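You operate a simulated robot arm through the tools that you are given. There is no shell and no other tool. Be economical: measure what you need, move in short steps, check, and stop when the job is done.

The job below is to be done with a simulated two-armed robot. You get a single attempt, and the scene is never put back.

JOB
Put the shunt marked "62" from the top of the grey bench on the rear top of the big power supply. Shut the lower right steel door. Fetch the blue cell that says "No. 26" from the top of the grey bench and set it on the top of the blue table. Take the grey pouch labelled "26" from the top of the wooden table and put it on top of the thick cell there. Any order will do.

The check looks at the end state, three seconds after you hand in, the way a careful person would. Anything else that was tipped, shoved, dropped, spilled or broken makes it a failure.

ROBOT AND FRAMES
Two 7-joint arms with three-finger grippers on one trunk, on a base that drives. Base frame: it is fixed to the floor where the robot stands at the start and does not move with it; the origin is under the middle of the robot, x ahead of it, y to its left, z up. Units: m, rad, N and s.
The left shoulder is at the start at [0.03, 0.124, 1.008], the right one opposite. With the tool pointing down near the work surface each hand reaches from about 0.1 to 0.78 m from the robot's upright axis, wherever it stands, measured 20 degrees to its own side. Places, roughly: blue cell [0.5, 1.25, 0.75]; grey pouch [-0.25, 6.75, 0.75]; lower right steel door [2.4, 1.7, 0.4]; rear top of the big power supply [1.8, 4.2, 0.5]; shunt [0.5, 0.25, 0.75]; thick cell [-0.5, 6.5, 0.75]; top of the blue table [-1.1, 4.8, 0.8]. Payload 2.2 kg a hand.
The tool frame of a hand sits at the grasp point between the pads (the TCP): z along the fingers, y along the line on which they close. The tips reach 0.028 m beyond it. The gripper opens to 0.102 m. The gripper's body begins 0.071 m behind the TCP.
Orientation is that of the tool frame in the base frame, as a unit quaternion [w, x, y, z]. With the fingers straight down and closing along the base's y, the tool's x points along the base's -x, its y along +y and its z along -z.

CONTROLS
- The arms move only by the tool arm_command. It takes "left_steps", "right_steps" or both (then of equal length, played together; a hand with none holds still); each is a list of rows, each a list of 7 numbers: the shift along the tool's x, y, z in m, then the turn, a rotation vector about the tool's x, y, z in rad, then the opening, from 0 (shut) to 1 (fully open). In form: [[x, y, z, rx, ry, rz, claw], ...]. A call has 1 to 20 rows; each row shifts and turns the commanded pose from where the row before left it, along the tool's axes as they then stand. A row lasts 0.2 s, in which the tool goes at most 0.05 m and 0.15 rad; a call with a longer step from one row to the next is refused whole, and so is a gripper value outside its range. Where a pose cannot be reached the arm comes as near as it can. A force on the tool above 40 N (or 10 N above the force at the start of the call, whichever is more), or a blocked arm, ends the call early, and 0.2 s more pass. Each finger halts on what it meets, pressing with about 36 N; the grip force reading is that of the motor and also rises with nothing between the fingers. The clock runs only during rows and for 0.2 s after the last one: add rows that do not move to give the fingers time. It gives the time, the measured TCP pose, the force on the tool (base axes), the opening and the grip force at its end, in the units of the frame above (readings bear some noise), with the torque about the TCP (base axes, N m) and any sound that the robot's microphone picked up, and new pictures: "views" is both (left out), scene, wrist or none (wrist: the cameras of the hands that moved).
- Cameras (640 x 400 px; columns grow to the right, rows downward): "scene" is now at [0.0245, 0.0468, 1.7157]; the picture's right is [0.64, -0.76, 0.00], its down [-0.63, -0.53, -0.56] and it looks along [0.43, 0.36, -0.83] (base axes); focal length 256 px, centre (320, 200). "left" rides on the left gripper at [0.072, 0.038, -0.086] in its tool frame; the picture's right is [-0.46, 0.89, 0.00], its down [-0.60, -0.32, -0.73] and it looks along [-0.65, -0.34, 0.68] (tool axes); focal length 256 px, centre (320, 200). "right" rides on the right gripper at [0.069, 0.044, -0.086] in its tool frame; the picture's right is [-0.53, 0.85, 0.00], its down [-0.58, -0.36, -0.73] and it looks along [-0.62, -0.39, 0.68] (tool axes); focal length 256 px, centre (320, 200). There is no depth. A picture from a camera that has moved, and an enlarged one, comes with that camera's place and axes in the base frame and with its lens.
- slide_trunk(by): slides the trunk up (or, below 0, down) by that many m; the arms and the scene camera ride with it, the base frame stays. It gives what a move gives, with no picture.
- drive_base(legs): drives the robot by 1 to 6 legs, each [ahead, left, turn to the left] in m, m and rad, along the robot's own axes; the way and the turn of a leg run together, so that a leg with both is an arc; at most 1.5 m and 3.142 rad a leg. The arms and the cameras ride along, it lands a little off, and it stops where it bumps. It gives what a move gives, and a new picture of the scene camera.
- turn_head(pan, tilt): turns the head with the scene camera to pan (to the left, within 2.496 rad either way) and tilt (down, from -0.506 to 1.204), counted from straight ahead of the robot. It gives what a move gives, and a new picture of the scene camera.
- zoom(camera, box): a new picture of the part [left, top, right, bottom] of that camera's present view, enlarged. No time passes.
- close_job(): hands the job in; it is judged then, once.

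Work in short steps. Places have to be worked out from the pictures, the camera data and where the tool is seen: move nearer, look again, correct. Check each grasp and each placing, and mend what went wrong. You have 165 turns and 260 pictures in all, those below and enlarged ones among them. Open the grippers and draw the arms clear of the work before you hand the job in, unless the task says otherwise; then end with one line.

The tools are called after "Call:" as a command line: name --argument value ..., lists and objects as JSON in quotes. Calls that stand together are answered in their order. arm_command: Moves the arms, as the interface text tells. Its arguments: {"type":"object","properties":{"left_steps":{"type":"array","items":{"type":"array","items":{"type":"number"}}},"right_steps":{"type":"array","items":{"type":"array","items":{"type":"number"}}},"views":{"type":"string","enum":["both","scene","wrist","none"]}},"required":[]} The other tools are called the same way: slide_trunk (by) slides the trunk up or down; drive_base (legs) drives the base; turn_head (pan, tilt) turns the head that bears the scene camera; zoom (camera, box) takes an enlarged picture of a part of a camera's view; close_job () hands the job in.

At the start:

```text
time: 0.0
left_ee_pos: [0.3815, 0.5881, 1.0014]
left_tcp_rot: [0.0, 0.0, 1.0, 0.0]
left_ft_force: [-0.1, -0.1, -0.9]
left_ft_torque: [0.03, -0.01, -0.02]
left_width: 0.1017
left_gripper_force: 0.0
right_ee_pos: [0.3412, 0.0144, 0.9913]
right_tcp_rot: [0.001, 0.001, 1.0, 0.0]
right_ft_force: [0.5, -0.1, -1.2]
right_ft_torque: [-0.05, -0.01, 0.01]
right_width: 0.102
right_gripper_force: 0.1
trunk travel left (down, up): [-0.25, 0.29]
robot x, y, heading: [-0.0035, -0.0015, 0.001]
head pan, tilt: [0.7, 0.974]
```

scene: 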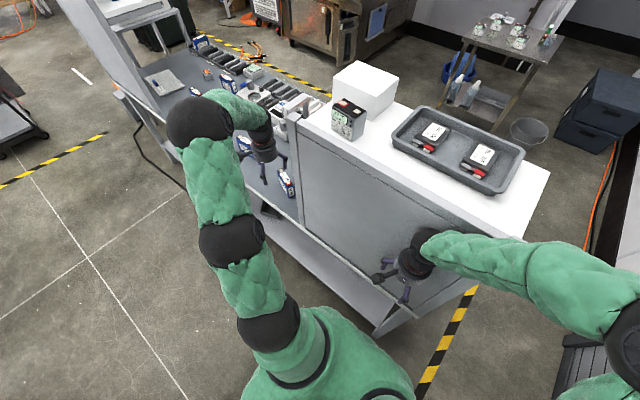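
right: 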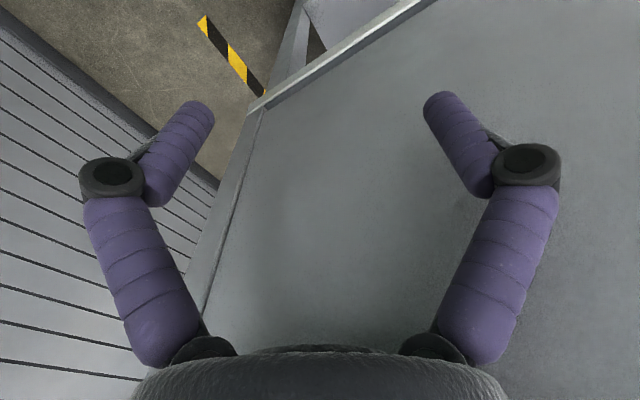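
left: 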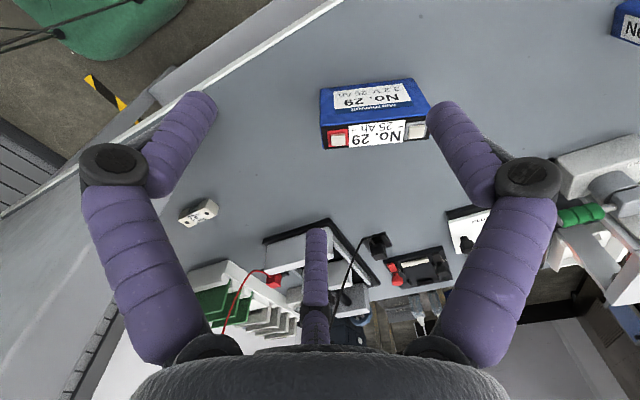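

I'll look at the bench more closely first.

Call:
zoom --camera "left" --box '[160, 60, 480, 260]'

Call:
zoom --camera "scene" --box '[140, 20, 380, 210]'

```text
2.00 times, centred on (320, 160) of left
camera zoom: at [0.3102, 0.626, 1.0858], right [0.46, 0.89, 0.0], down [0.6, -0.32, 0.73], along [0.65, -0.34, -0.68], focal length 512 px, centre (320, 280)
```

zoom: 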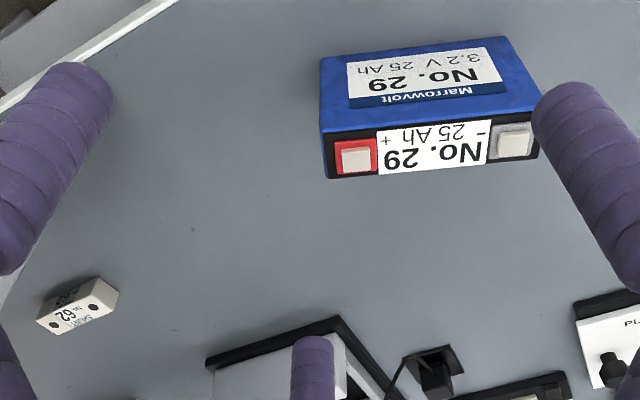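

```text
2.11 times, centred on (260, 115) of scene
camera zoom: at [0.0245, 0.0468, 1.7157], right [0.64, -0.76, 0.0], down [-0.63, -0.53, -0.56], along [0.43, 0.36, -0.83], focal length 540 px, centre (446, 379)
```

zoom: 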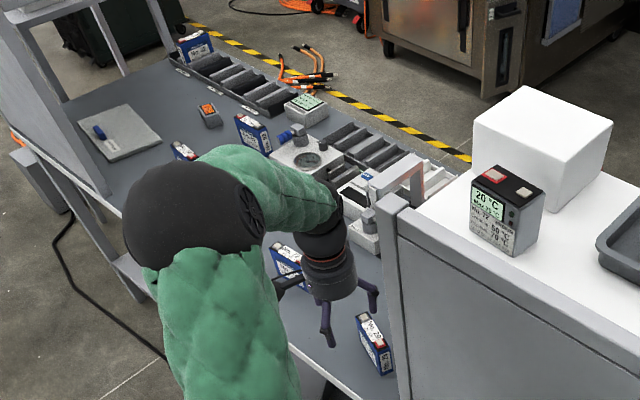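

Turning the head to understand the bench geometry around the shunt.

Call:
turn_head --pan 0.0 --tilt 0.9

Call:
turn_head --pan 1.0 --tilt 0.5

```text
time: 1.1
left_ee_pos: [0.3827, 0.5866, 1.0007]
left_tcp_rot: [-0.001, 0.0, 1.0, 0.001]
left_ft_force: [-0.3, -0.6, 0.0]
left_ft_torque: [-0.01, -0.02, 0.02]
left_width: 0.1019
left_gripper_force: 0.0
right_ee_pos: [0.342, 0.0139, 0.9912]
right_tcp_rot: [-0.001, 0.0, 1.0, 0.0]
right_ft_force: [-0.4, 0.0, 0.5]
right_ft_torque: [0.03, 0.0, -0.01]
right_width: 0.102
right_gripper_force: 0.1
trunk travel left (down, up): [-0.25, 0.29]
robot x, y, heading: [0.0019, -0.0019, -0.003]
head pan, tilt: [0.0, 0.901]
camera scene: at [0.0454, 0.001, 1.7211], right [0.0, -1.0, 0.0], down [-0.78, 0.0, -0.62], along [0.62, 0.0, -0.78], focal length 256 px, centre (320, 200)
```

scene: 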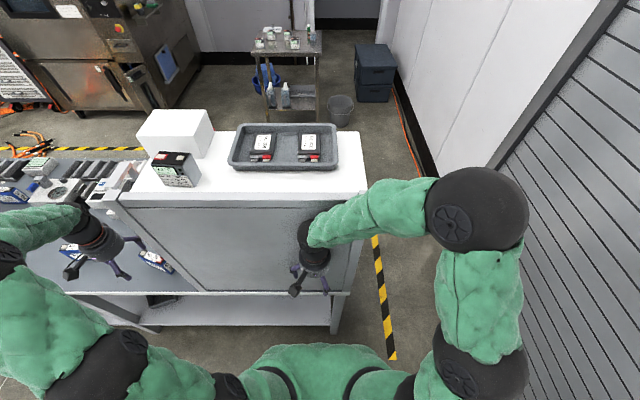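

```text
time: 2.3
left_ee_pos: [0.3814, 0.5884, 1.0003]
left_tcp_rot: [0.0, 0.0, 1.0, 0.0]
left_ft_force: [-0.4, 0.2, 0.6]
left_ft_torque: [0.01, 0.01, -0.02]
left_width: 0.1019
left_gripper_force: 0.0
right_ee_pos: [0.3416, 0.0133, 0.9913]
right_tcp_rot: [0.0, -0.001, 1.0, 0.0]
right_ft_force: [0.7, -0.7, 0.9]
right_ft_torque: [0.04, 0.01, -0.02]
right_width: 0.102
right_gripper_force: 0.1
trunk travel left (down, up): [-0.25, 0.29]
robot x, y, heading: [-0.0022, -0.0009, 0.004]
head pan, tilt: [1.0, 0.499]
camera scene: at [0.0192, 0.0774, 1.7549], right [0.84, -0.54, 0.0], down [-0.26, -0.4, -0.88], along [0.47, 0.74, -0.48], focal length 256 px, centre (320, 200)
```

scene: 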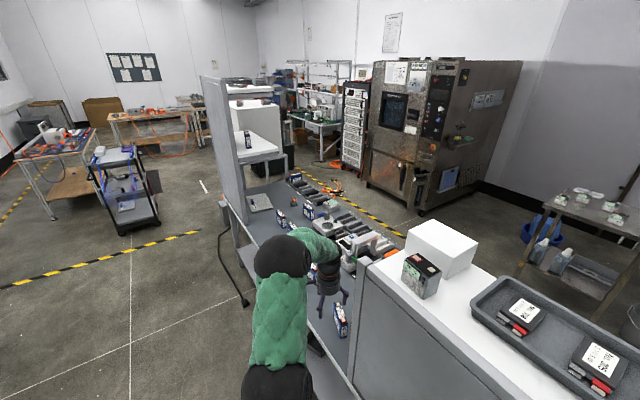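

The panel in front is vertical, hiding the shunt in a bay under the white shelf. I'll look around more to plan routes.

Call:
zoom --camera "scene" --box '[200, 40, 520, 240]'

Call:
turn_head --pan 1.9 --tilt 0.35

Call:
turn_head --pan -0.6 --tilt 0.7

```text
2.00 times, centred on (360, 140) of scene
camera zoom: at [0.0192, 0.0774, 1.7549], right [0.84, -0.54, 0.0], down [-0.26, -0.4, -0.88], along [0.47, 0.74, -0.48], focal length 513 px, centre (240, 320)
```

zoom: 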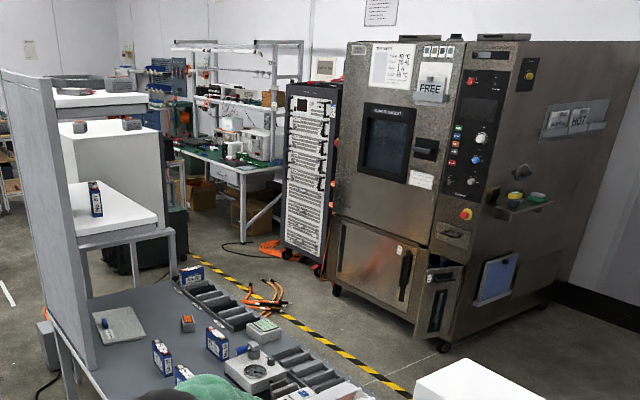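

```text
time: 3.5
left_ee_pos: [0.3822, 0.5889, 0.9997]
left_tcp_rot: [0.0, -0.001, 1.0, 0.0]
left_ft_force: [0.3, -0.5, -0.3]
left_ft_torque: [-0.06, 0.01, 0.01]
left_width: 0.102
left_gripper_force: 0.1
right_ee_pos: [0.3418, 0.0141, 0.9908]
right_tcp_rot: [0.0, 0.0, 1.0, 0.0]
right_ft_force: [0.4, 0.3, -0.3]
right_ft_torque: [0.02, 0.02, 0.0]
right_width: 0.1021
right_gripper_force: 0.0
trunk travel left (down, up): [-0.25, 0.29]
robot x, y, heading: [-0.0028, -0.001, 0.002]
head pan, tilt: [1.901, 0.351]
camera scene: at [-0.0601, 0.089, 1.7686], right [0.95, 0.32, 0.0], down [0.11, -0.33, -0.94], along [-0.3, 0.89, -0.34], focal length 256 px, centre (320, 200)
```

scene: 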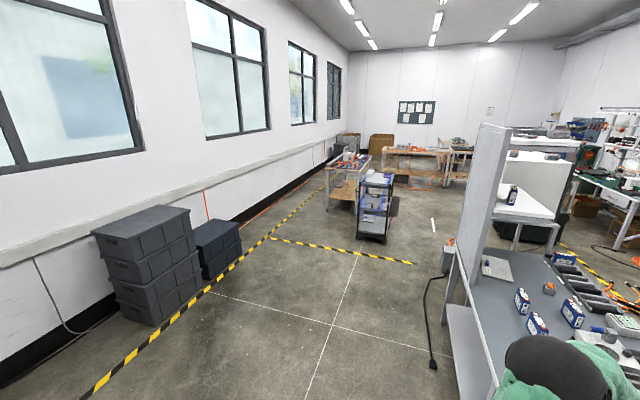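

```text
time: 5.8
left_ee_pos: [0.3817, 0.5882, 1.0005]
left_tcp_rot: [0.0, 0.0, 1.0, 0.001]
left_ft_force: [0.3, 0.3, 0.1]
left_ft_torque: [0.0, 0.0, 0.01]
left_width: 0.1017
left_gripper_force: 0.0
right_ee_pos: [0.3411, 0.0138, 0.9917]
right_tcp_rot: [0.0, 0.0, 1.0, 0.0]
right_ft_force: [-0.4, -0.9, 0.1]
right_ft_torque: [-0.01, 0.01, -0.01]
right_width: 0.1022
right_gripper_force: 0.1
trunk travel left (down, up): [-0.25, 0.29]
robot x, y, heading: [-0.0044, -0.001, -0.004]
head pan, tilt: [-0.6, 0.7]
camera scene: at [0.0401, -0.047, 1.7373], right [-0.56, -0.83, 0.0], down [-0.53, 0.36, -0.76], along [0.63, -0.43, -0.64], focal length 256 px, centre (320, 200)
```

scene: 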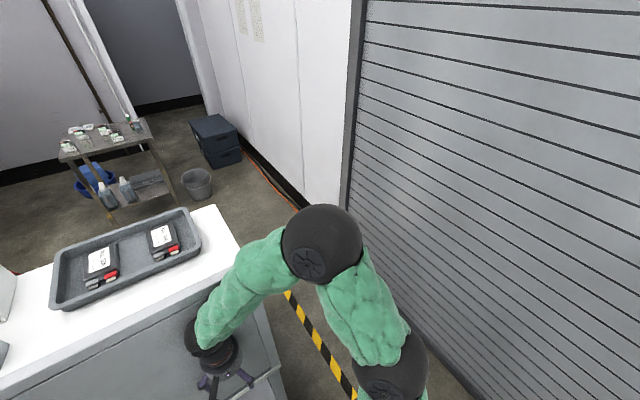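

Moving sideways along the bench to look at the cells and into the bay under the shelf.

Call:
drive_base --legs '[[-0.12, 0, 0], [0, 0.75, 0]]'

Call:
turn_head --pan -0.35 --tilt 0.75

Call:
turn_head --pan 0.5 --tilt 0.75

```text
time: 10.7
left_ee_pos: [0.263, 1.3415, 1.0005]
left_tcp_rot: [-0.001, -0.001, 1.0, 0.0]
left_ft_force: [0.3, 0.1, 0.5]
left_ft_torque: [0.01, 0.03, -0.02]
left_width: 0.102
left_gripper_force: 0.0
right_ee_pos: [0.2241, 0.7669, 0.9916]
right_tcp_rot: [-0.001, -0.001, 1.0, 0.001]
right_ft_force: [-1.0, 0.1, 0.1]
right_ft_torque: [-0.04, -0.01, 0.01]
right_width: 0.102
right_gripper_force: 0.0
trunk travel left (down, up): [-0.25, 0.29]
robot x, y, heading: [-0.1146, 0.7537, 0.001]
head pan, tilt: [-0.6, 0.7]
camera scene: at [-0.0778, 0.7065, 1.7373], right [-0.56, -0.83, 0.0], down [-0.53, 0.36, -0.77], along [0.63, -0.43, -0.64], focal length 256 px, centre (320, 200)
```

scene: 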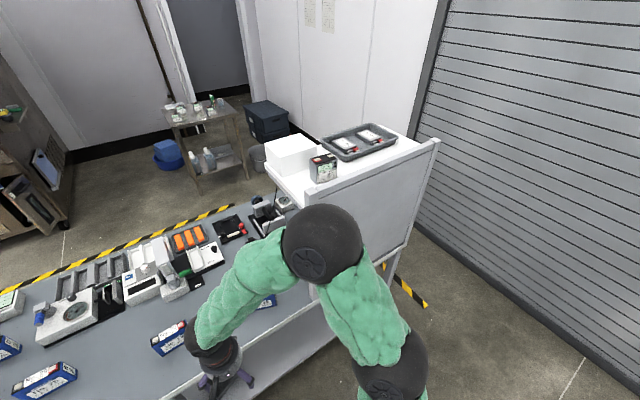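

```text
time: 11.5
left_ee_pos: [0.2636, 1.3411, 1.0007]
left_tcp_rot: [0.0, -0.001, 1.0, -0.001]
left_ft_force: [0.7, -0.2, 0.0]
left_ft_torque: [0.01, -0.01, -0.02]
left_width: 0.102
left_gripper_force: 0.0
right_ee_pos: [0.2235, 0.7664, 0.9916]
right_tcp_rot: [0.0, -0.002, 1.0, 0.0]
right_ft_force: [1.1, 0.0, -0.2]
right_ft_torque: [0.01, -0.01, -0.03]
right_width: 0.102
right_gripper_force: 0.0
trunk travel left (down, up): [-0.25, 0.29]
robot x, y, heading: [-0.1147, 0.7561, -0.003]
head pan, tilt: [-0.351, 0.75]
camera scene: at [-0.0701, 0.7251, 1.733], right [-0.34, -0.94, 0.0], down [-0.64, 0.23, -0.73], along [0.69, -0.25, -0.68], focal length 256 px, centre (320, 200)
```

scene: 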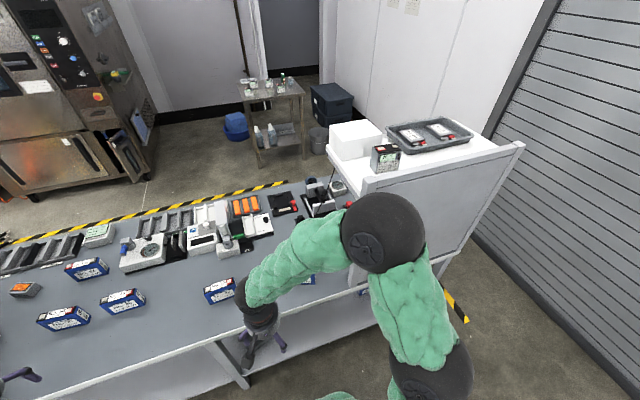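

```text
time: 12.7
left_ee_pos: [0.2633, 1.3411, 1.0]
left_tcp_rot: [0.0, -0.001, 1.0, 0.0]
left_ft_force: [-0.3, -1.2, -0.5]
left_ft_torque: [-0.01, 0.02, -0.06]
left_width: 0.1019
left_gripper_force: 0.1
right_ee_pos: [0.2241, 0.7667, 0.9917]
right_tcp_rot: [-0.001, -0.001, 1.0, 0.0]
right_ft_force: [-0.2, -0.2, -0.7]
right_ft_torque: [0.03, -0.02, 0.0]
right_width: 0.1022
right_gripper_force: 0.0
trunk travel left (down, up): [-0.25, 0.29]
robot x, y, heading: [-0.1179, 0.7491, 0.006]
head pan, tilt: [0.499, 0.75]
camera scene: at [-0.0752, 0.7933, 1.733], right [0.48, -0.88, 0.0], down [-0.6, -0.33, -0.73], along [0.64, 0.35, -0.68], focal length 256 px, centre (320, 200)
```

scene: 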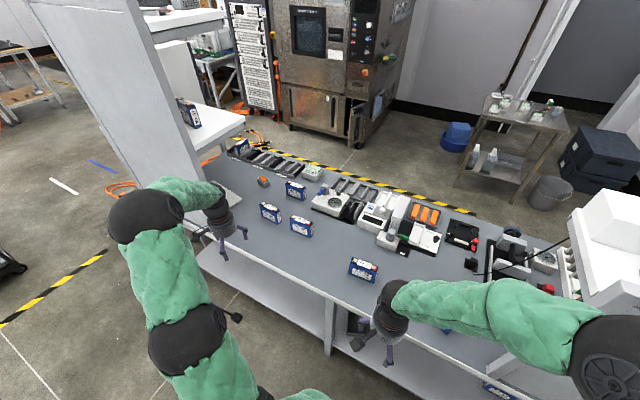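

Zooming to read the cell labels.

Call:
zoom --camera "scene" --box '[230, 130, 400, 290]'

Call:
zoom --camera "scene" --box '[370, 180, 640, 350]'

Call:
zoom --camera "scene" --box '[160, 0, 420, 160]'

```text
2.50 times, centred on (315, 210) of scene
camera zoom: at [-0.0752, 0.7933, 1.733], right [0.48, -0.88, 0.0], down [-0.6, -0.33, -0.73], along [0.64, 0.35, -0.68], focal length 641 px, centre (332, 175)
```

zoom: 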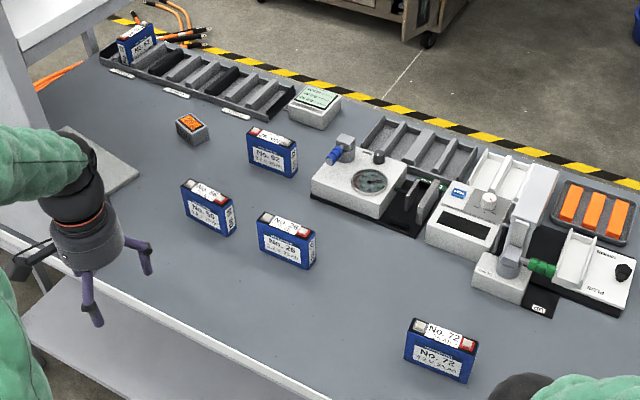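

```text
2.35 times, centred on (505, 265) of scene
camera zoom: at [-0.0752, 0.7933, 1.733], right [0.48, -0.88, 0.0], down [-0.6, -0.33, -0.73], along [0.64, 0.35, -0.68], focal length 603 px, centre (-115, 47)
```

zoom: 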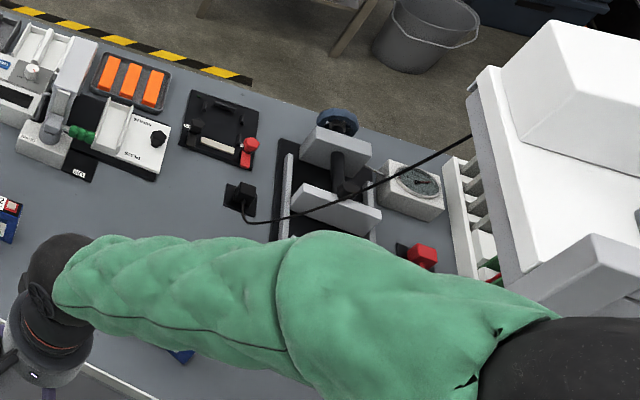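

```text
2.46 times, centred on (290, 80) of scene
camera zoom: at [-0.0752, 0.7933, 1.733], right [0.48, -0.88, 0.0], down [-0.6, -0.33, -0.73], along [0.64, 0.35, -0.68], focal length 631 px, centre (394, 495)
```

zoom: 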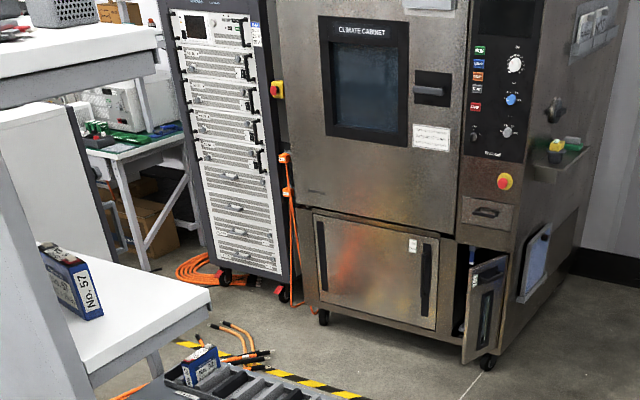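

Cell No. 26 is at about (0.60, 1.26), the shunt sits in the bay behind the panel at about (0.55, 0.22). I'll turn the robot to face along the bench (−y) so the left arm can enter the bay's open left side.

Call:
drive_base --legs '[[0, 0.2, 0], [0, 0, -1.5]]'

Call:
turn_head --pan 0.6 --tilt 0.8

Call:
zoom --camera "left" --box '[0, 0, 640, 400]'

```text
time: 17.9
left_ee_pos: [0.4993, 0.619, 0.9999]
left_tcp_rot: [0.0, 0.678, 0.735, -0.001]
left_ft_force: [0.9, -0.2, 0.1]
left_ft_torque: [0.02, 0.0, -0.01]
left_width: 0.1021
left_gripper_force: 0.1
right_ee_pos: [-0.0768, 0.6118, 0.9921]
right_tcp_rot: [0.0, 0.678, 0.735, -0.001]
right_ft_force: [-0.1, 0.4, 0.0]
right_ft_torque: [0.02, 0.0, 0.01]
right_width: 0.1023
right_gripper_force: 0.1
trunk travel left (down, up): [-0.25, 0.29]
robot x, y, heading: [-0.1186, 0.9513, -1.493]
head pan, tilt: [0.499, 0.75]
camera scene: at [-0.0753, 0.9121, 1.733], right [-0.84, -0.55, 0.0], down [-0.37, 0.57, -0.73], along [0.4, -0.61, -0.68], focal length 256 px, centre (320, 200)
```

scene: 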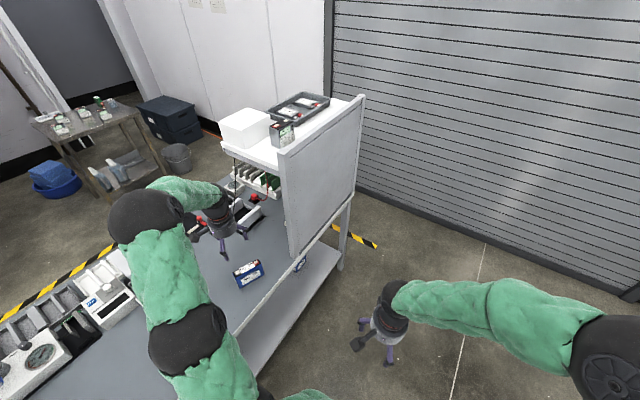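

```text
time: 18.6
left_ee_pos: [0.4981, 0.6179, 0.9999]
left_tcp_rot: [0.0, 0.677, 0.736, 0.001]
left_ft_force: [0.3, 0.2, -0.6]
left_ft_torque: [0.0, 0.01, 0.03]
left_width: 0.1021
left_gripper_force: 0.0
right_ee_pos: [-0.0774, 0.612, 0.9915]
right_tcp_rot: [-0.001, 0.678, 0.735, 0.0]
right_ft_force: [0.7, 0.4, 0.2]
right_ft_torque: [0.02, 0.01, 0.03]
right_width: 0.1022
right_gripper_force: 0.0
trunk travel left (down, up): [-0.25, 0.29]
robot x, y, heading: [-0.1177, 0.9548, -1.491]
head pan, tilt: [0.6, 0.799]
camera scene: at [-0.0698, 0.9189, 1.729], right [-0.78, -0.63, 0.0], down [-0.45, 0.56, -0.7], along [0.44, -0.54, -0.72], focal length 256 px, centre (320, 200)
```

scene: 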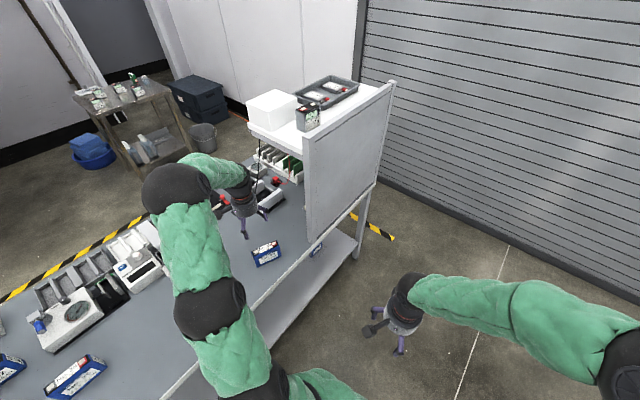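

```text
1.00 times, centred on (320, 200) of left (not enlarged: the box is as wide or as high as the picture)
camera zoom: at [0.5316, 0.6936, 1.0859], right [0.92, -0.39, 0.0], down [-0.27, -0.63, 0.73], along [-0.29, -0.67, -0.68], focal length 256 px, centre (320, 200)
```

zoom: 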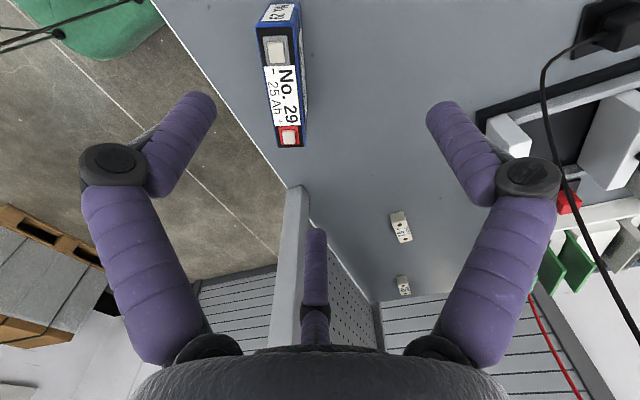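

Two shunts are in the bay; zooming to read them.

Call:
zoom --camera "left" --box '[350, 190, 450, 310]'

```text
3.33 times, centred on (400, 250) of left
camera zoom: at [0.5316, 0.6936, 1.0859], right [0.92, -0.39, 0.0], down [-0.27, -0.63, 0.73], along [-0.29, -0.67, -0.68], focal length 853 px, centre (53, 33)
```

zoom: 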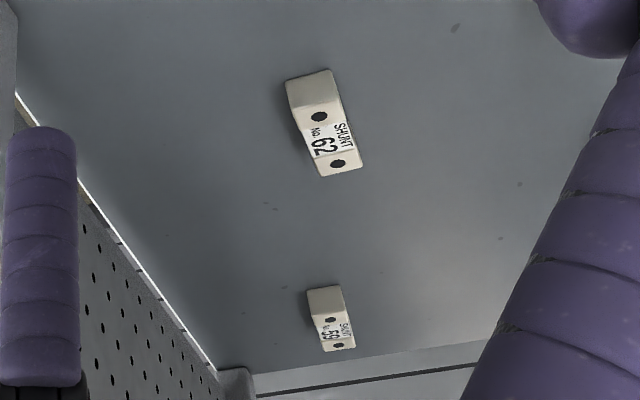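

Shunt 62 is the nearer one at about (0.52, 0.27, 0.80), long axis along y. I'll drive slightly closer, then tilt the left hand and enter.

Call:
drive_base --legs '[[0.1, 0.05, 0]]'

Call:
arm_command --left_steps '[[0, 0, 0.02, 0, -0.12, 0, 1], [0, 0, 0.02, 0, -0.12, 0, 1], [0, 0, 0.02, 0, -0.12, 0, 1], [0, 0, 0.02, 0, -0.12, 0, 1], [0, 0, 0.0, 0, -0.12, 0, 1]]'

```text
time: 19.8
left_ee_pos: [0.5572, 0.5264, 0.9993]
left_tcp_rot: [-0.001, 0.678, 0.735, 0.0]
left_ft_force: [-0.5, -0.2, 0.1]
left_ft_torque: [0.01, 0.01, -0.02]
left_width: 0.1021
left_gripper_force: 0.0
right_ee_pos: [-0.0194, 0.517, 0.9916]
right_tcp_rot: [-0.001, 0.678, 0.736, 0.0]
right_ft_force: [1.6, -0.1, -0.4]
right_ft_torque: [0.03, 0.02, -0.04]
right_width: 0.1021
right_gripper_force: 0.0
trunk travel left (down, up): [-0.25, 0.29]
robot x, y, heading: [-0.0631, 0.8556, -1.489]
head pan, tilt: [0.6, 0.799]
camera scene: at [-0.012, 0.8241, 1.7289], right [-0.78, -0.63, 0.0], down [-0.45, 0.56, -0.7], along [0.44, -0.54, -0.72], focal length 256 px, centre (320, 200)
```

scene: 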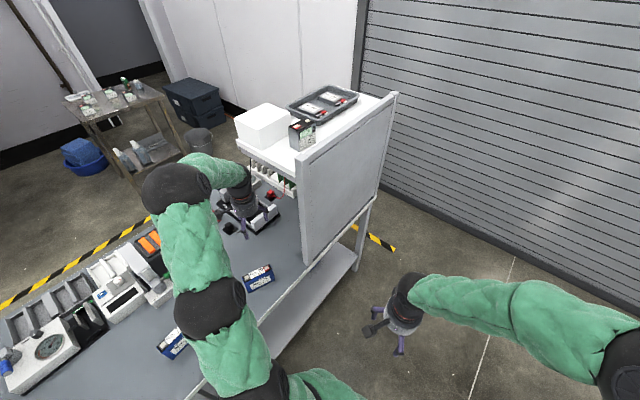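

```text
time: 20.9
left_ee_pos: [0.5574, 0.513, 0.9217]
left_tcp_rot: [0.217, 0.647, 0.703, -0.201]
left_ft_force: [0.4, -0.8, -0.9]
left_ft_torque: [0.01, -0.01, 0.03]
left_width: 0.1019
left_gripper_force: 0.1
right_ee_pos: [-0.0201, 0.5191, 0.9915]
right_tcp_rot: [0.0, 0.678, 0.735, 0.001]
right_ft_force: [0.1, 0.7, 0.4]
right_ft_torque: [0.01, -0.01, 0.01]
right_width: 0.1022
right_gripper_force: 0.1
trunk travel left (down, up): [-0.25, 0.29]
robot x, y, heading: [-0.0614, 0.8574, -1.489]
head pan, tilt: [0.6, 0.799]
camera scene: at [-0.0137, 0.827, 1.7291], right [-0.78, -0.63, 0.0], down [-0.45, 0.56, -0.7], along [0.44, -0.54, -0.72], focal length 256 px, centre (320, 200)
camera left: at [0.5867, 0.6241, 0.9513], right [0.91, -0.31, 0.26], down [-0.31, -0.11, 0.94], along [-0.26, -0.94, -0.2], focal length 256 px, centre (320, 200)
```

scene: 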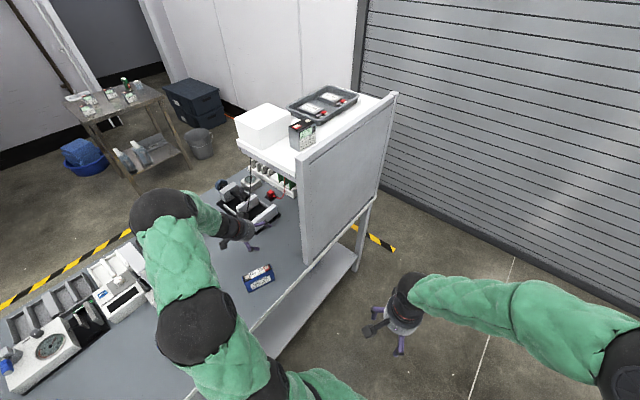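
left: 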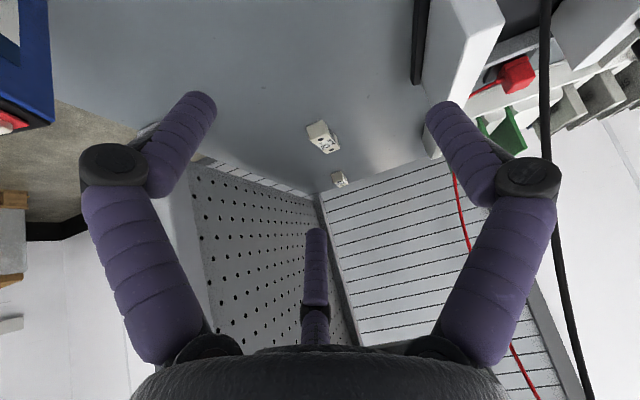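

Cable hangs at about x=0.68, so the hand stays at x≈0.52. Moving to a pregrasp 0.1 m short of shunt 62.

Call:
arm_command --left_steps '[[-0.025, -0.011, 0.028, 0, 0, 0, 1], [-0.025, -0.011, 0.028, 0, 0, 0, 1], [-0.025, -0.011, 0.028, 0, 0, 0, 1], [-0.025, -0.01, 0.027, 0, 0, 0, 1], [-0.025, -0.01, 0.027, 0, 0, 0, 1]]'

```text
time: 22.1
left_ee_pos: [0.52, 0.3238, 0.879]
left_tcp_rot: [0.217, 0.647, 0.703, -0.2]
left_ft_force: [-0.1, -0.4, 0.5]
left_ft_torque: [0.04, 0.01, -0.02]
left_width: 0.1021
left_gripper_force: 0.1
right_ee_pos: [-0.0197, 0.5189, 0.9915]
right_tcp_rot: [-0.001, 0.677, 0.736, 0.0]
right_ft_force: [0.8, 0.1, 0.3]
right_ft_torque: [0.05, 0.02, -0.01]
right_width: 0.1022
right_gripper_force: 0.0
trunk travel left (down, up): [-0.25, 0.29]
robot x, y, heading: [-0.0649, 0.8599, -1.487]
head pan, tilt: [0.6, 0.799]
camera scene: at [-0.0129, 0.8245, 1.7289], right [-0.78, -0.63, 0.0], down [-0.45, 0.56, -0.7], along [0.44, -0.54, -0.72], focal length 256 px, centre (320, 200)
camera left: at [0.5493, 0.4361, 0.9086], right [0.91, -0.31, 0.26], down [-0.31, -0.11, 0.94], along [-0.26, -0.94, -0.2], focal length 256 px, centre (320, 200)
```

scene: 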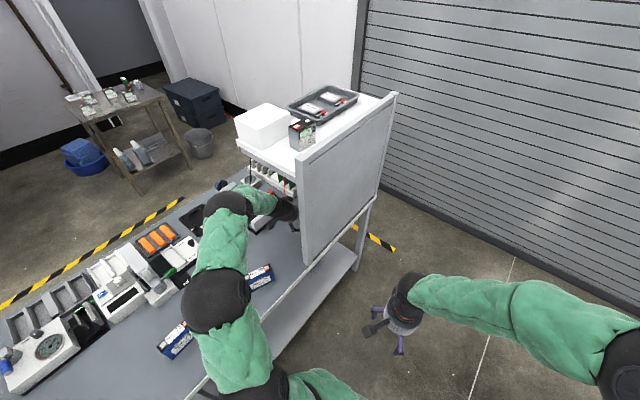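
left: 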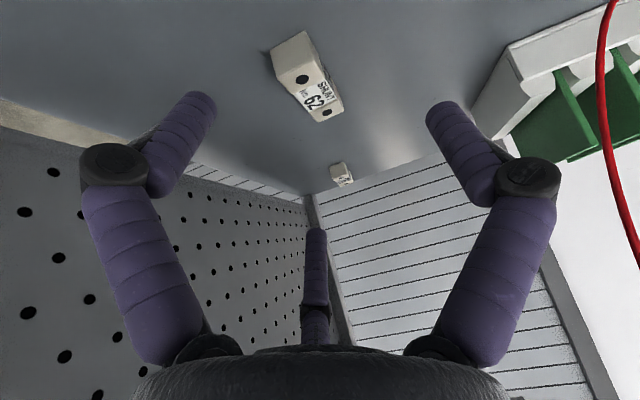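

Alignment is good: the shunt lies straight along the tool axis. Advancing 0.08 m.

Call:
arm_command --left_steps '[[0, 0, 0.03, 0, 0, 0, 1], [0, 0, 0.03, 0, 0, 0, 1], [0, 0, 0.02, 0, 0, 0, 1]]' --views "wrist"

```text
time: 22.9
left_ee_pos: [0.5222, 0.2895, 0.8235]
left_tcp_rot: [0.215, 0.647, 0.703, -0.203]
left_ft_force: [-8.7, 15.7, 19.6]
left_ft_torque: [1.42, 1.06, -0.21]
left_width: 0.1021
left_gripper_force: 0.1
right_ee_pos: [-0.0198, 0.5199, 0.9916]
right_tcp_rot: [0.0, 0.677, 0.736, 0.0]
right_ft_force: [0.5, -0.5, -0.3]
right_ft_torque: [0.06, -0.01, 0.0]
right_width: 0.1017
right_gripper_force: 0.1
trunk travel left (down, up): [-0.25, 0.29]
robot x, y, heading: [-0.059, 0.8564, -1.487]
head pan, tilt: [0.6, 0.799]
stopped in row 3 (left hand): the force on the tool passed its limit at 78 N (the readings are from after the stop); the commanded pose is now the measured one
camera left: at [0.5521, 0.3995, 0.8531], right [0.92, -0.31, 0.26], down [-0.3, -0.11, 0.95], along [-0.27, -0.94, -0.19], focal length 256 px, centre (320, 200)
```

left: 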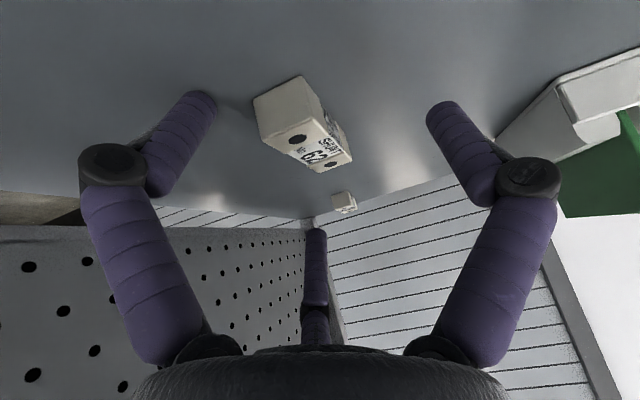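

The tips seem to rest on the bench (bench ≈0.79) with the shunt between the pads. Backing off 3 mm and closing.

Call:
arm_command --left_steps '[[0, 0, -0.003, 0, 0, 0, 1], [0, 0, 0, 0, 0, 0, 0.6], [0, 0, 0, 0, 0, 0, 0.3], [0, 0, 0, 0, 0, 0, 0], [0, 0, 0, 0, 0, 0, 0], [0, 0, 0, 0, 0, 0, 0]]' --views "wrist"

```text
time: 24.3
left_ee_pos: [0.5236, 0.2882, 0.8258]
left_tcp_rot: [0.215, 0.647, 0.703, -0.203]
left_ft_force: [1.0, -0.3, 0.9]
left_ft_torque: [-0.11, 0.03, 0.04]
left_width: 0.033
left_gripper_force: 35.9
right_ee_pos: [-0.0187, 0.5193, 0.9905]
right_tcp_rot: [0.0, 0.677, 0.736, 0.0]
right_ft_force: [0.3, 0.0, 0.9]
right_ft_torque: [-0.03, 0.02, 0.01]
right_width: 0.1019
right_gripper_force: 0.2
trunk travel left (down, up): [-0.25, 0.29]
robot x, y, heading: [-0.0563, 0.8567, -1.489]
head pan, tilt: [0.6, 0.799]
camera left: at [0.5537, 0.3994, 0.8539], right [0.91, -0.31, 0.26], down [-0.31, -0.11, 0.95], along [-0.26, -0.94, -0.2], focal length 256 px, centre (320, 200)
```

left: 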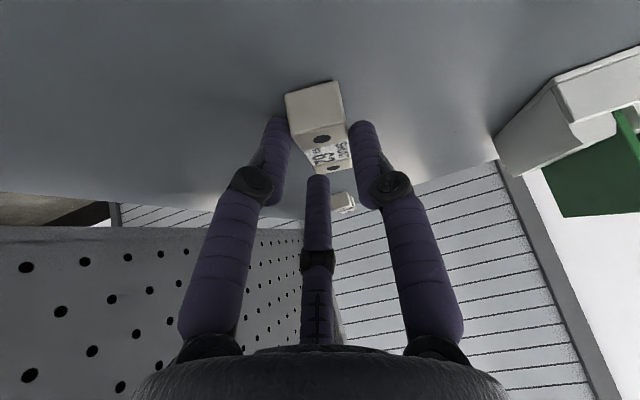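

Gripped (0.033 m). Lifting slightly, withdrawing toward +y, then raising clear of cell 29.

Call:
arm_command --left_steps '[[-0.0113, 0, -0.0165, 0, 0, 0, 0], [-0.0057, 0, -0.0083, 0, 0, 0, 0], [0.033, 0, -0.0226, 0, 0, 0, 0], [0.033, 0, -0.0226, 0, 0, 0, 0], [0.0085, 0, -0.044, 0, 0, 0, 0], [-0.011, 0, -0.041, 0, 0, 0, 0], [-0.011, 0, -0.041, 0, 0, 0, 0], [0.0085, 0, -0.044, 0, 0, 0, 0], [0.0085, 0, -0.044, 0, 0, 0, 0]]'

```text
time: 26.3
left_ee_pos: [0.5069, 0.4922, 1.0303]
left_tcp_rot: [0.216, 0.647, 0.703, -0.202]
left_ft_force: [-0.8, -0.2, -2.6]
left_ft_torque: [0.02, -0.03, 0.01]
left_width: 0.0322
left_gripper_force: 36.4
right_ee_pos: [-0.0193, 0.5193, 0.9915]
right_tcp_rot: [0.0, 0.678, 0.735, 0.0]
right_ft_force: [0.0, -0.1, -0.6]
right_ft_torque: [-0.02, -0.02, -0.04]
right_width: 0.102
right_gripper_force: 0.1
trunk travel left (down, up): [-0.25, 0.29]
robot x, y, heading: [-0.0633, 0.8591, -1.489]
head pan, tilt: [0.6, 0.799]
camera scene: at [-0.014, 0.8272, 1.7291], right [-0.78, -0.63, 0.0], down [-0.45, 0.56, -0.7], along [0.44, -0.54, -0.72], focal length 256 px, centre (320, 200)
camera left: at [0.5365, 0.6033, 1.0593], right [0.91, -0.31, 0.26], down [-0.3, -0.11, 0.95], along [-0.27, -0.94, -0.2], focal length 256 px, centre (320, 200)
```

scene: 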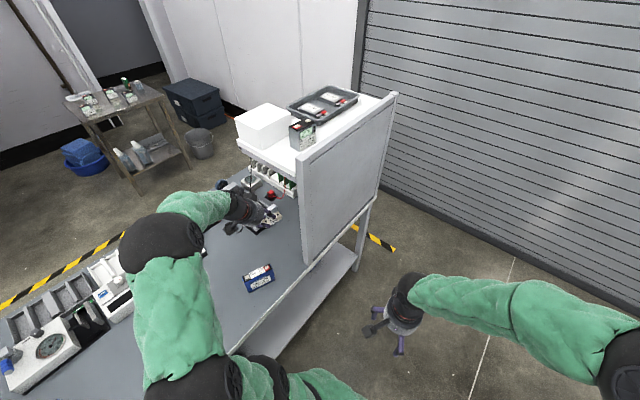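
left: 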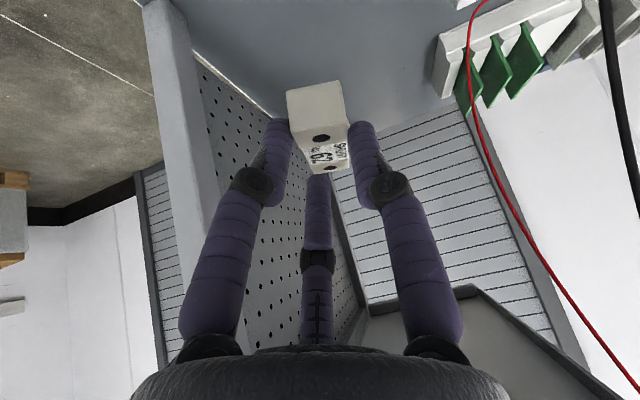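

Shunt 62 is held. Backing the base away from the bench, then levelling the hand and tucking it in.

Call:
drive_base --legs '[[-0.15, -0.2, 0]]'

Call:
arm_command --left_steps '[[0, -0.03, 0, 0, 0.12, 0, 0], [0, -0.03, 0, 0, 0.12, 0, 0], [0, -0.03, 0, 0, 0.12, 0, 0], [0, -0.03, 0, 0, 0.12, 0, 0], [0, -0.03, 0, 0, 0.12, 0, 0], [0, -0.03, 0, 0, 0, 0, 0], [0, -0.03, 0, 0, 0, 0, 0], [0, -0.03, 0, 0, 0, 0, 0]]' --views "scene"

```text
time: 28.1
left_ee_pos: [0.2944, 0.6255, 1.0308]
left_tcp_rot: [0.215, 0.647, 0.703, -0.202]
left_ft_force: [-0.8, -0.2, -1.2]
left_ft_torque: [0.06, -0.03, -0.01]
left_width: 0.032
left_gripper_force: 36.1
right_ee_pos: [-0.2318, 0.6512, 0.9917]
right_tcp_rot: [-0.001, 0.677, 0.736, 0.001]
right_ft_force: [0.0, -0.5, 0.5]
right_ft_torque: [0.0, -0.02, -0.02]
right_width: 0.102
right_gripper_force: 0.1
trunk travel left (down, up): [-0.25, 0.29]
robot x, y, heading: [-0.273, 0.9925, -1.484]
head pan, tilt: [0.6, 0.799]
camera scene: at [-0.2259, 0.9599, 1.729], right [-0.78, -0.63, 0.0], down [-0.45, 0.56, -0.7], along [0.44, -0.54, -0.72], focal length 256 px, centre (320, 200)
```

scene: 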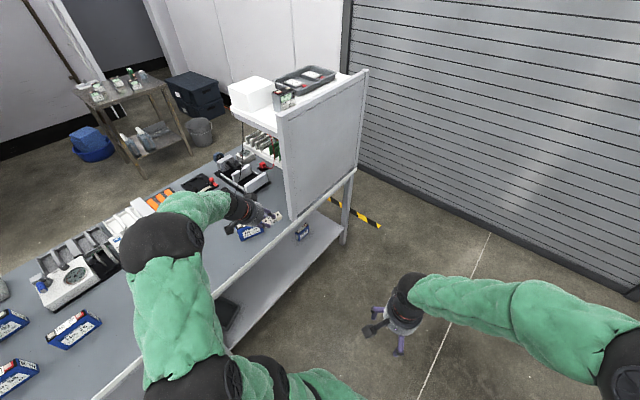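

```text
time: 29.9
left_ee_pos: [0.0573, 0.6067, 1.0329]
left_tcp_rot: [-0.001, 0.678, 0.735, -0.002]
left_ft_force: [-0.4, -0.1, -2.1]
left_ft_torque: [0.03, 0.0, -0.01]
left_width: 0.0319
left_gripper_force: 36.5
right_ee_pos: [-0.2329, 0.6512, 0.9901]
right_tcp_rot: [0.0, 0.677, 0.736, -0.001]
right_ft_force: [-0.7, 0.7, -0.2]
right_ft_torque: [-0.01, 0.03, 0.02]
right_width: 0.1019
right_gripper_force: 0.0
trunk travel left (down, up): [-0.25, 0.29]
robot x, y, heading: [-0.274, 0.9904, -1.488]
head pan, tilt: [0.6, 0.799]
camera scene: at [-0.2255, 0.9593, 1.729], right [-0.78, -0.63, 0.0], down [-0.45, 0.56, -0.7], along [0.44, -0.54, -0.72], focal length 256 px, centre (320, 200)
```

scene: 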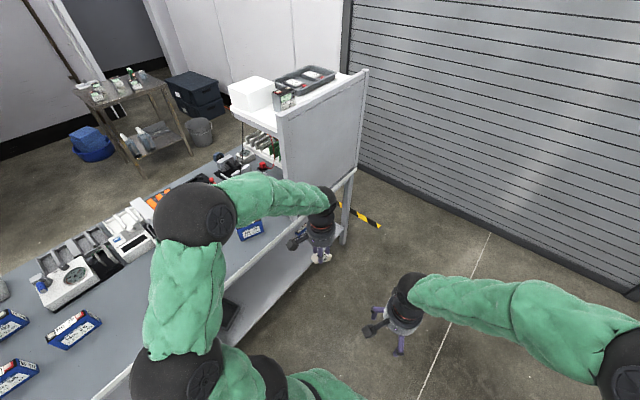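

Turning back to face the bench and stepping in front of cell No. 26.

Call:
drive_base --legs '[[0, 0, 1.488], [0, 0.38, 0], [0.12, 0, 0]]'

Call:
turn_head --pan -0.2 --tilt 0.95

```text
time: 36.8
left_ee_pos: [0.2555, 1.6708, 1.0316]
left_tcp_rot: [-0.001, -0.002, 1.0, -0.003]
left_ft_force: [-0.4, 0.6, -2.3]
left_ft_torque: [0.0, 0.05, -0.03]
left_width: 0.0315
left_gripper_force: 36.0
right_ee_pos: [0.1879, 1.3854, 0.9914]
right_tcp_rot: [-0.001, -0.004, 1.0, 0.0]
right_ft_force: [0.4, -0.5, 0.0]
right_ft_torque: [0.0, 0.01, -0.01]
right_width: 0.1021
right_gripper_force: 0.1
trunk travel left (down, up): [-0.25, 0.29]
robot x, y, heading: [-0.1512, 1.3673, 0.01]
head pan, tilt: [0.6, 0.799]
camera scene: at [-0.1161, 1.4166, 1.7289], right [0.57, -0.82, 0.0], down [-0.59, -0.41, -0.7], along [0.57, 0.4, -0.72], focal length 256 px, centre (320, 200)
```

scene: 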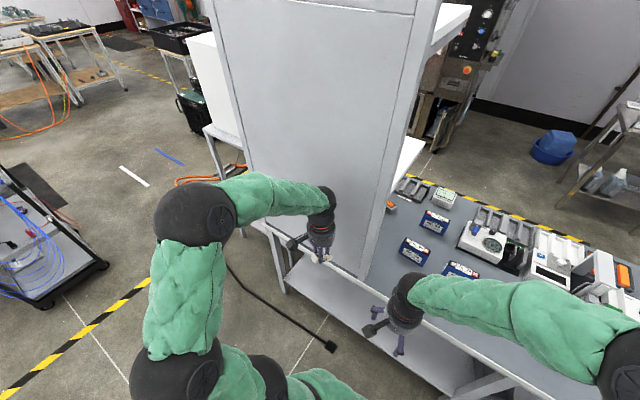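

```text
time: 38.0
left_ee_pos: [0.2542, 1.6713, 1.0318]
left_tcp_rot: [-0.001, -0.003, 1.0, -0.003]
left_ft_force: [0.6, -0.6, -2.4]
left_ft_torque: [0.01, 0.03, 0.04]
left_width: 0.0314
left_gripper_force: 35.8
right_ee_pos: [0.1876, 1.386, 0.9906]
right_tcp_rot: [0.0, -0.003, 1.0, 0.0]
right_ft_force: [-0.1, -0.3, 0.3]
right_ft_torque: [0.0, -0.01, -0.04]
right_width: 0.1023
right_gripper_force: 0.0
trunk travel left (down, up): [-0.25, 0.29]
robot x, y, heading: [-0.1532, 1.3686, 0.009]
head pan, tilt: [-0.201, 0.949]
camera scene: at [-0.1135, 1.3566, 1.7175], right [-0.19, -0.98, 0.0], down [-0.8, 0.16, -0.58], along [0.57, -0.11, -0.81], focal length 256 px, centre (320, 200)
```

scene: 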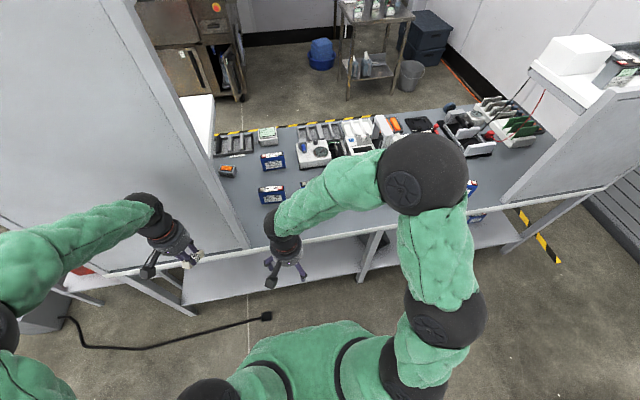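

The left panel sits just ahead of the left hand, so I pull that hand back while moving the right hand over the bench toward cell 26.

Call:
arm_command --left_steps '[[0.03, 0, 0, 0, 0, 0, 0], [0.03, 0, 0, 0, 0, 0, 0], [0.03, 0, 0, 0, 0, 0, 0], [0.02, 0, 0, 0, 0, 0, 0], [0, 0, 0, 0, 0, 0, 0], [0, 0, 0, 0, 0, 0, 0]]' --right_steps '[[0, -0.04, 0, 0, 0, 0, 1], [0, -0.04, 0, 0, 0, 0, 1], [-0.04, -0.02, 0, 0, 0, 0, 1], [-0.05, 0, 0, 0, 0, 0, 1], [-0.05, 0, 0, 0, 0, 0, 1], [-0.05, 0, 0, 0, 0, 0, 1]]' --views "none"

Call:
drive_base --legs '[[0.1, 0, 0]]'

Call:
zoom --camera "right" --box '[0, 0, 640, 400]'

```text
time: 39.4
left_ee_pos: [0.1444, 1.6681, 1.0314]
left_tcp_rot: [-0.001, -0.003, 1.0, -0.002]
left_ft_force: [-0.2, 0.4, -1.8]
left_ft_torque: [0.01, 0.03, -0.01]
left_width: 0.0315
left_gripper_force: 36.5
right_ee_pos: [0.3782, 1.2887, 0.9897]
right_tcp_rot: [0.0, -0.003, 1.0, 0.0]
right_ft_force: [0.0, 0.1, 0.1]
right_ft_torque: [-0.02, 0.0, 0.01]
right_width: 0.1022
right_gripper_force: 0.0
trunk travel left (down, up): [-0.25, 0.29]
robot x, y, heading: [-0.153, 1.3704, 0.01]
head pan, tilt: [-0.201, 0.949]
```

```text
time: 40.5
left_ee_pos: [0.2446, 1.6697, 1.0306]
left_tcp_rot: [-0.002, -0.003, 1.0, -0.003]
left_ft_force: [1.4, -0.6, -2.3]
left_ft_torque: [0.0, 0.04, -0.02]
left_width: 0.0314
left_gripper_force: 36.0
right_ee_pos: [0.4781, 1.2892, 0.9901]
right_tcp_rot: [0.0, -0.004, 1.0, 0.001]
right_ft_force: [1.0, -0.3, -0.4]
right_ft_torque: [0.02, 0.05, -0.02]
right_width: 0.1021
right_gripper_force: 0.2
trunk travel left (down, up): [-0.25, 0.29]
robot x, y, heading: [-0.0569, 1.37, 0.006]
head pan, tilt: [-0.201, 0.949]
camera scene: at [-0.0118, 1.3573, 1.7174], right [-0.19, -0.98, 0.0], down [-0.8, 0.16, -0.58], along [0.57, -0.11, -0.81], focal length 256 px, centre (320, 200)
```

scene: 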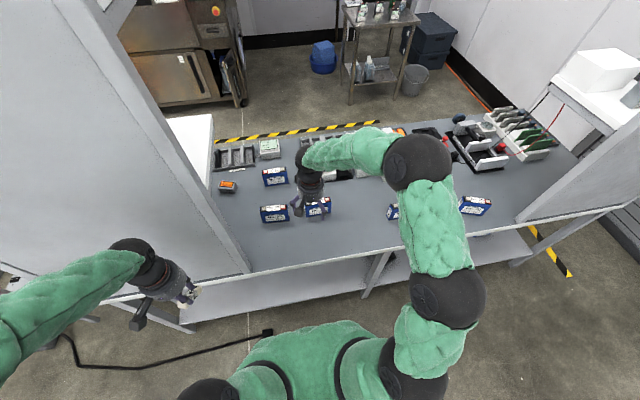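

```text
1.00 times, centred on (320, 200) of right (not enlarged: the box is as wide or as high as the picture)
camera zoom: at [0.4075, 1.3319, 1.0761], right [0.53, 0.85, 0.0], down [0.58, -0.36, 0.73], along [0.62, -0.39, -0.68], focal length 256 px, centre (320, 200)
```

zoom: 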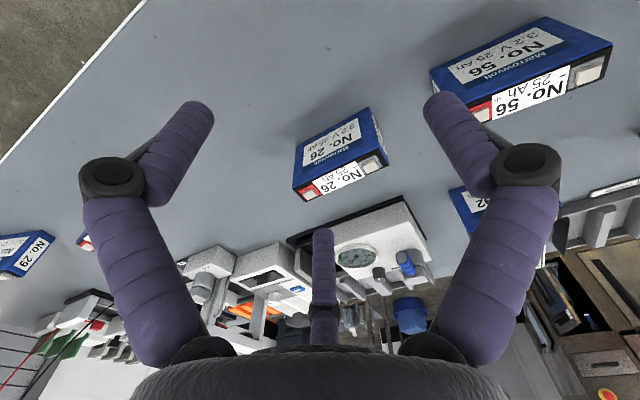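

Cell 26 stands at about (0.585, 1.247), long axis along y, top 0.866. Rotating the right hand 90° and moving above it.

Call:
arm_command --right_steps '[[0, 0, 0, 0, 0, -0.143, 1], [0, 0, 0, 0, 0, -0.143, 1], [0, 0, 0, 0, 0, -0.143, 1], [0, 0, 0, 0, 0, -0.143, 1], [0, 0, 0, 0, 0, -0.143, 1], [0, 0, 0, 0, 0, -0.143, 1], [0, 0, 0, 0, 0, -0.143, 1], [0, 0, 0, 0, 0, -0.143, 1], [0, 0, 0, 0, 0, -0.143, 1], [0, 0, 0, 0, 0, -0.143, 1], [0, 0, 0, 0, 0, -0.141, 1], [0.02, 0.036, 0, 0, 0, 0, 1], [0.02, 0.036, 0, 0, 0, 0, 1], [0.002, 0.035, 0, 0, 0, 0, 1]]'

```text
time: 43.5
left_ee_pos: [0.242, 1.6705, 1.0323]
left_tcp_rot: [0.0, -0.003, 1.0, -0.002]
left_ft_force: [-0.7, -1.1, -2.1]
left_ft_torque: [0.0, 0.01, -0.04]
left_width: 0.0313
left_gripper_force: 35.9
right_ee_pos: [0.3696, 1.2471, 0.9887]
right_tcp_rot: [0.0, 0.71, -0.704, 0.001]
right_ft_force: [-0.9, 0.3, -0.2]
right_ft_torque: [0.01, -0.04, -0.01]
right_width: 0.1022
right_gripper_force: 0.1
trunk travel left (down, up): [-0.25, 0.29]
robot x, y, heading: [-0.0547, 1.3701, 0.011]
head pan, tilt: [-0.201, 0.949]
camera scene: at [-0.0156, 1.3572, 1.7175], right [-0.19, -0.98, 0.0], down [-0.8, 0.16, -0.58], along [0.57, -0.11, -0.81], focal length 256 px, centre (320, 200)
camera right: at [0.3254, 1.1767, 1.0761], right [-0.85, 0.53, 0.0], down [0.36, 0.58, 0.73], along [0.39, 0.62, -0.68], focal length 256 px, centre (320, 200)
```

scene: 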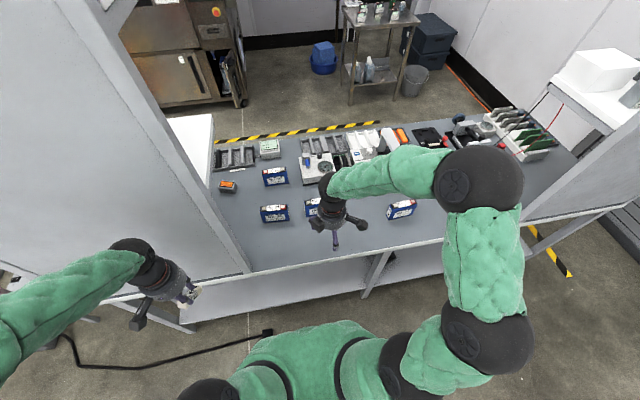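
right: 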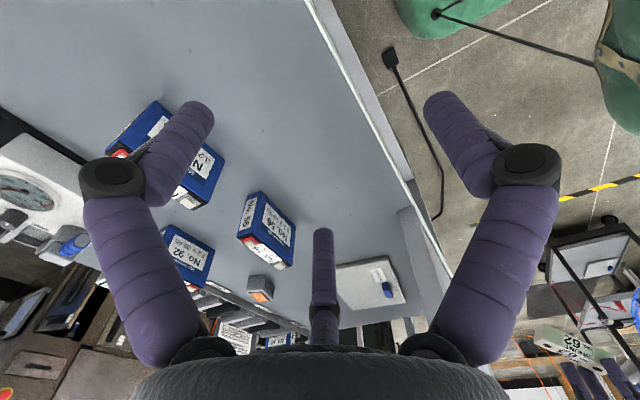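

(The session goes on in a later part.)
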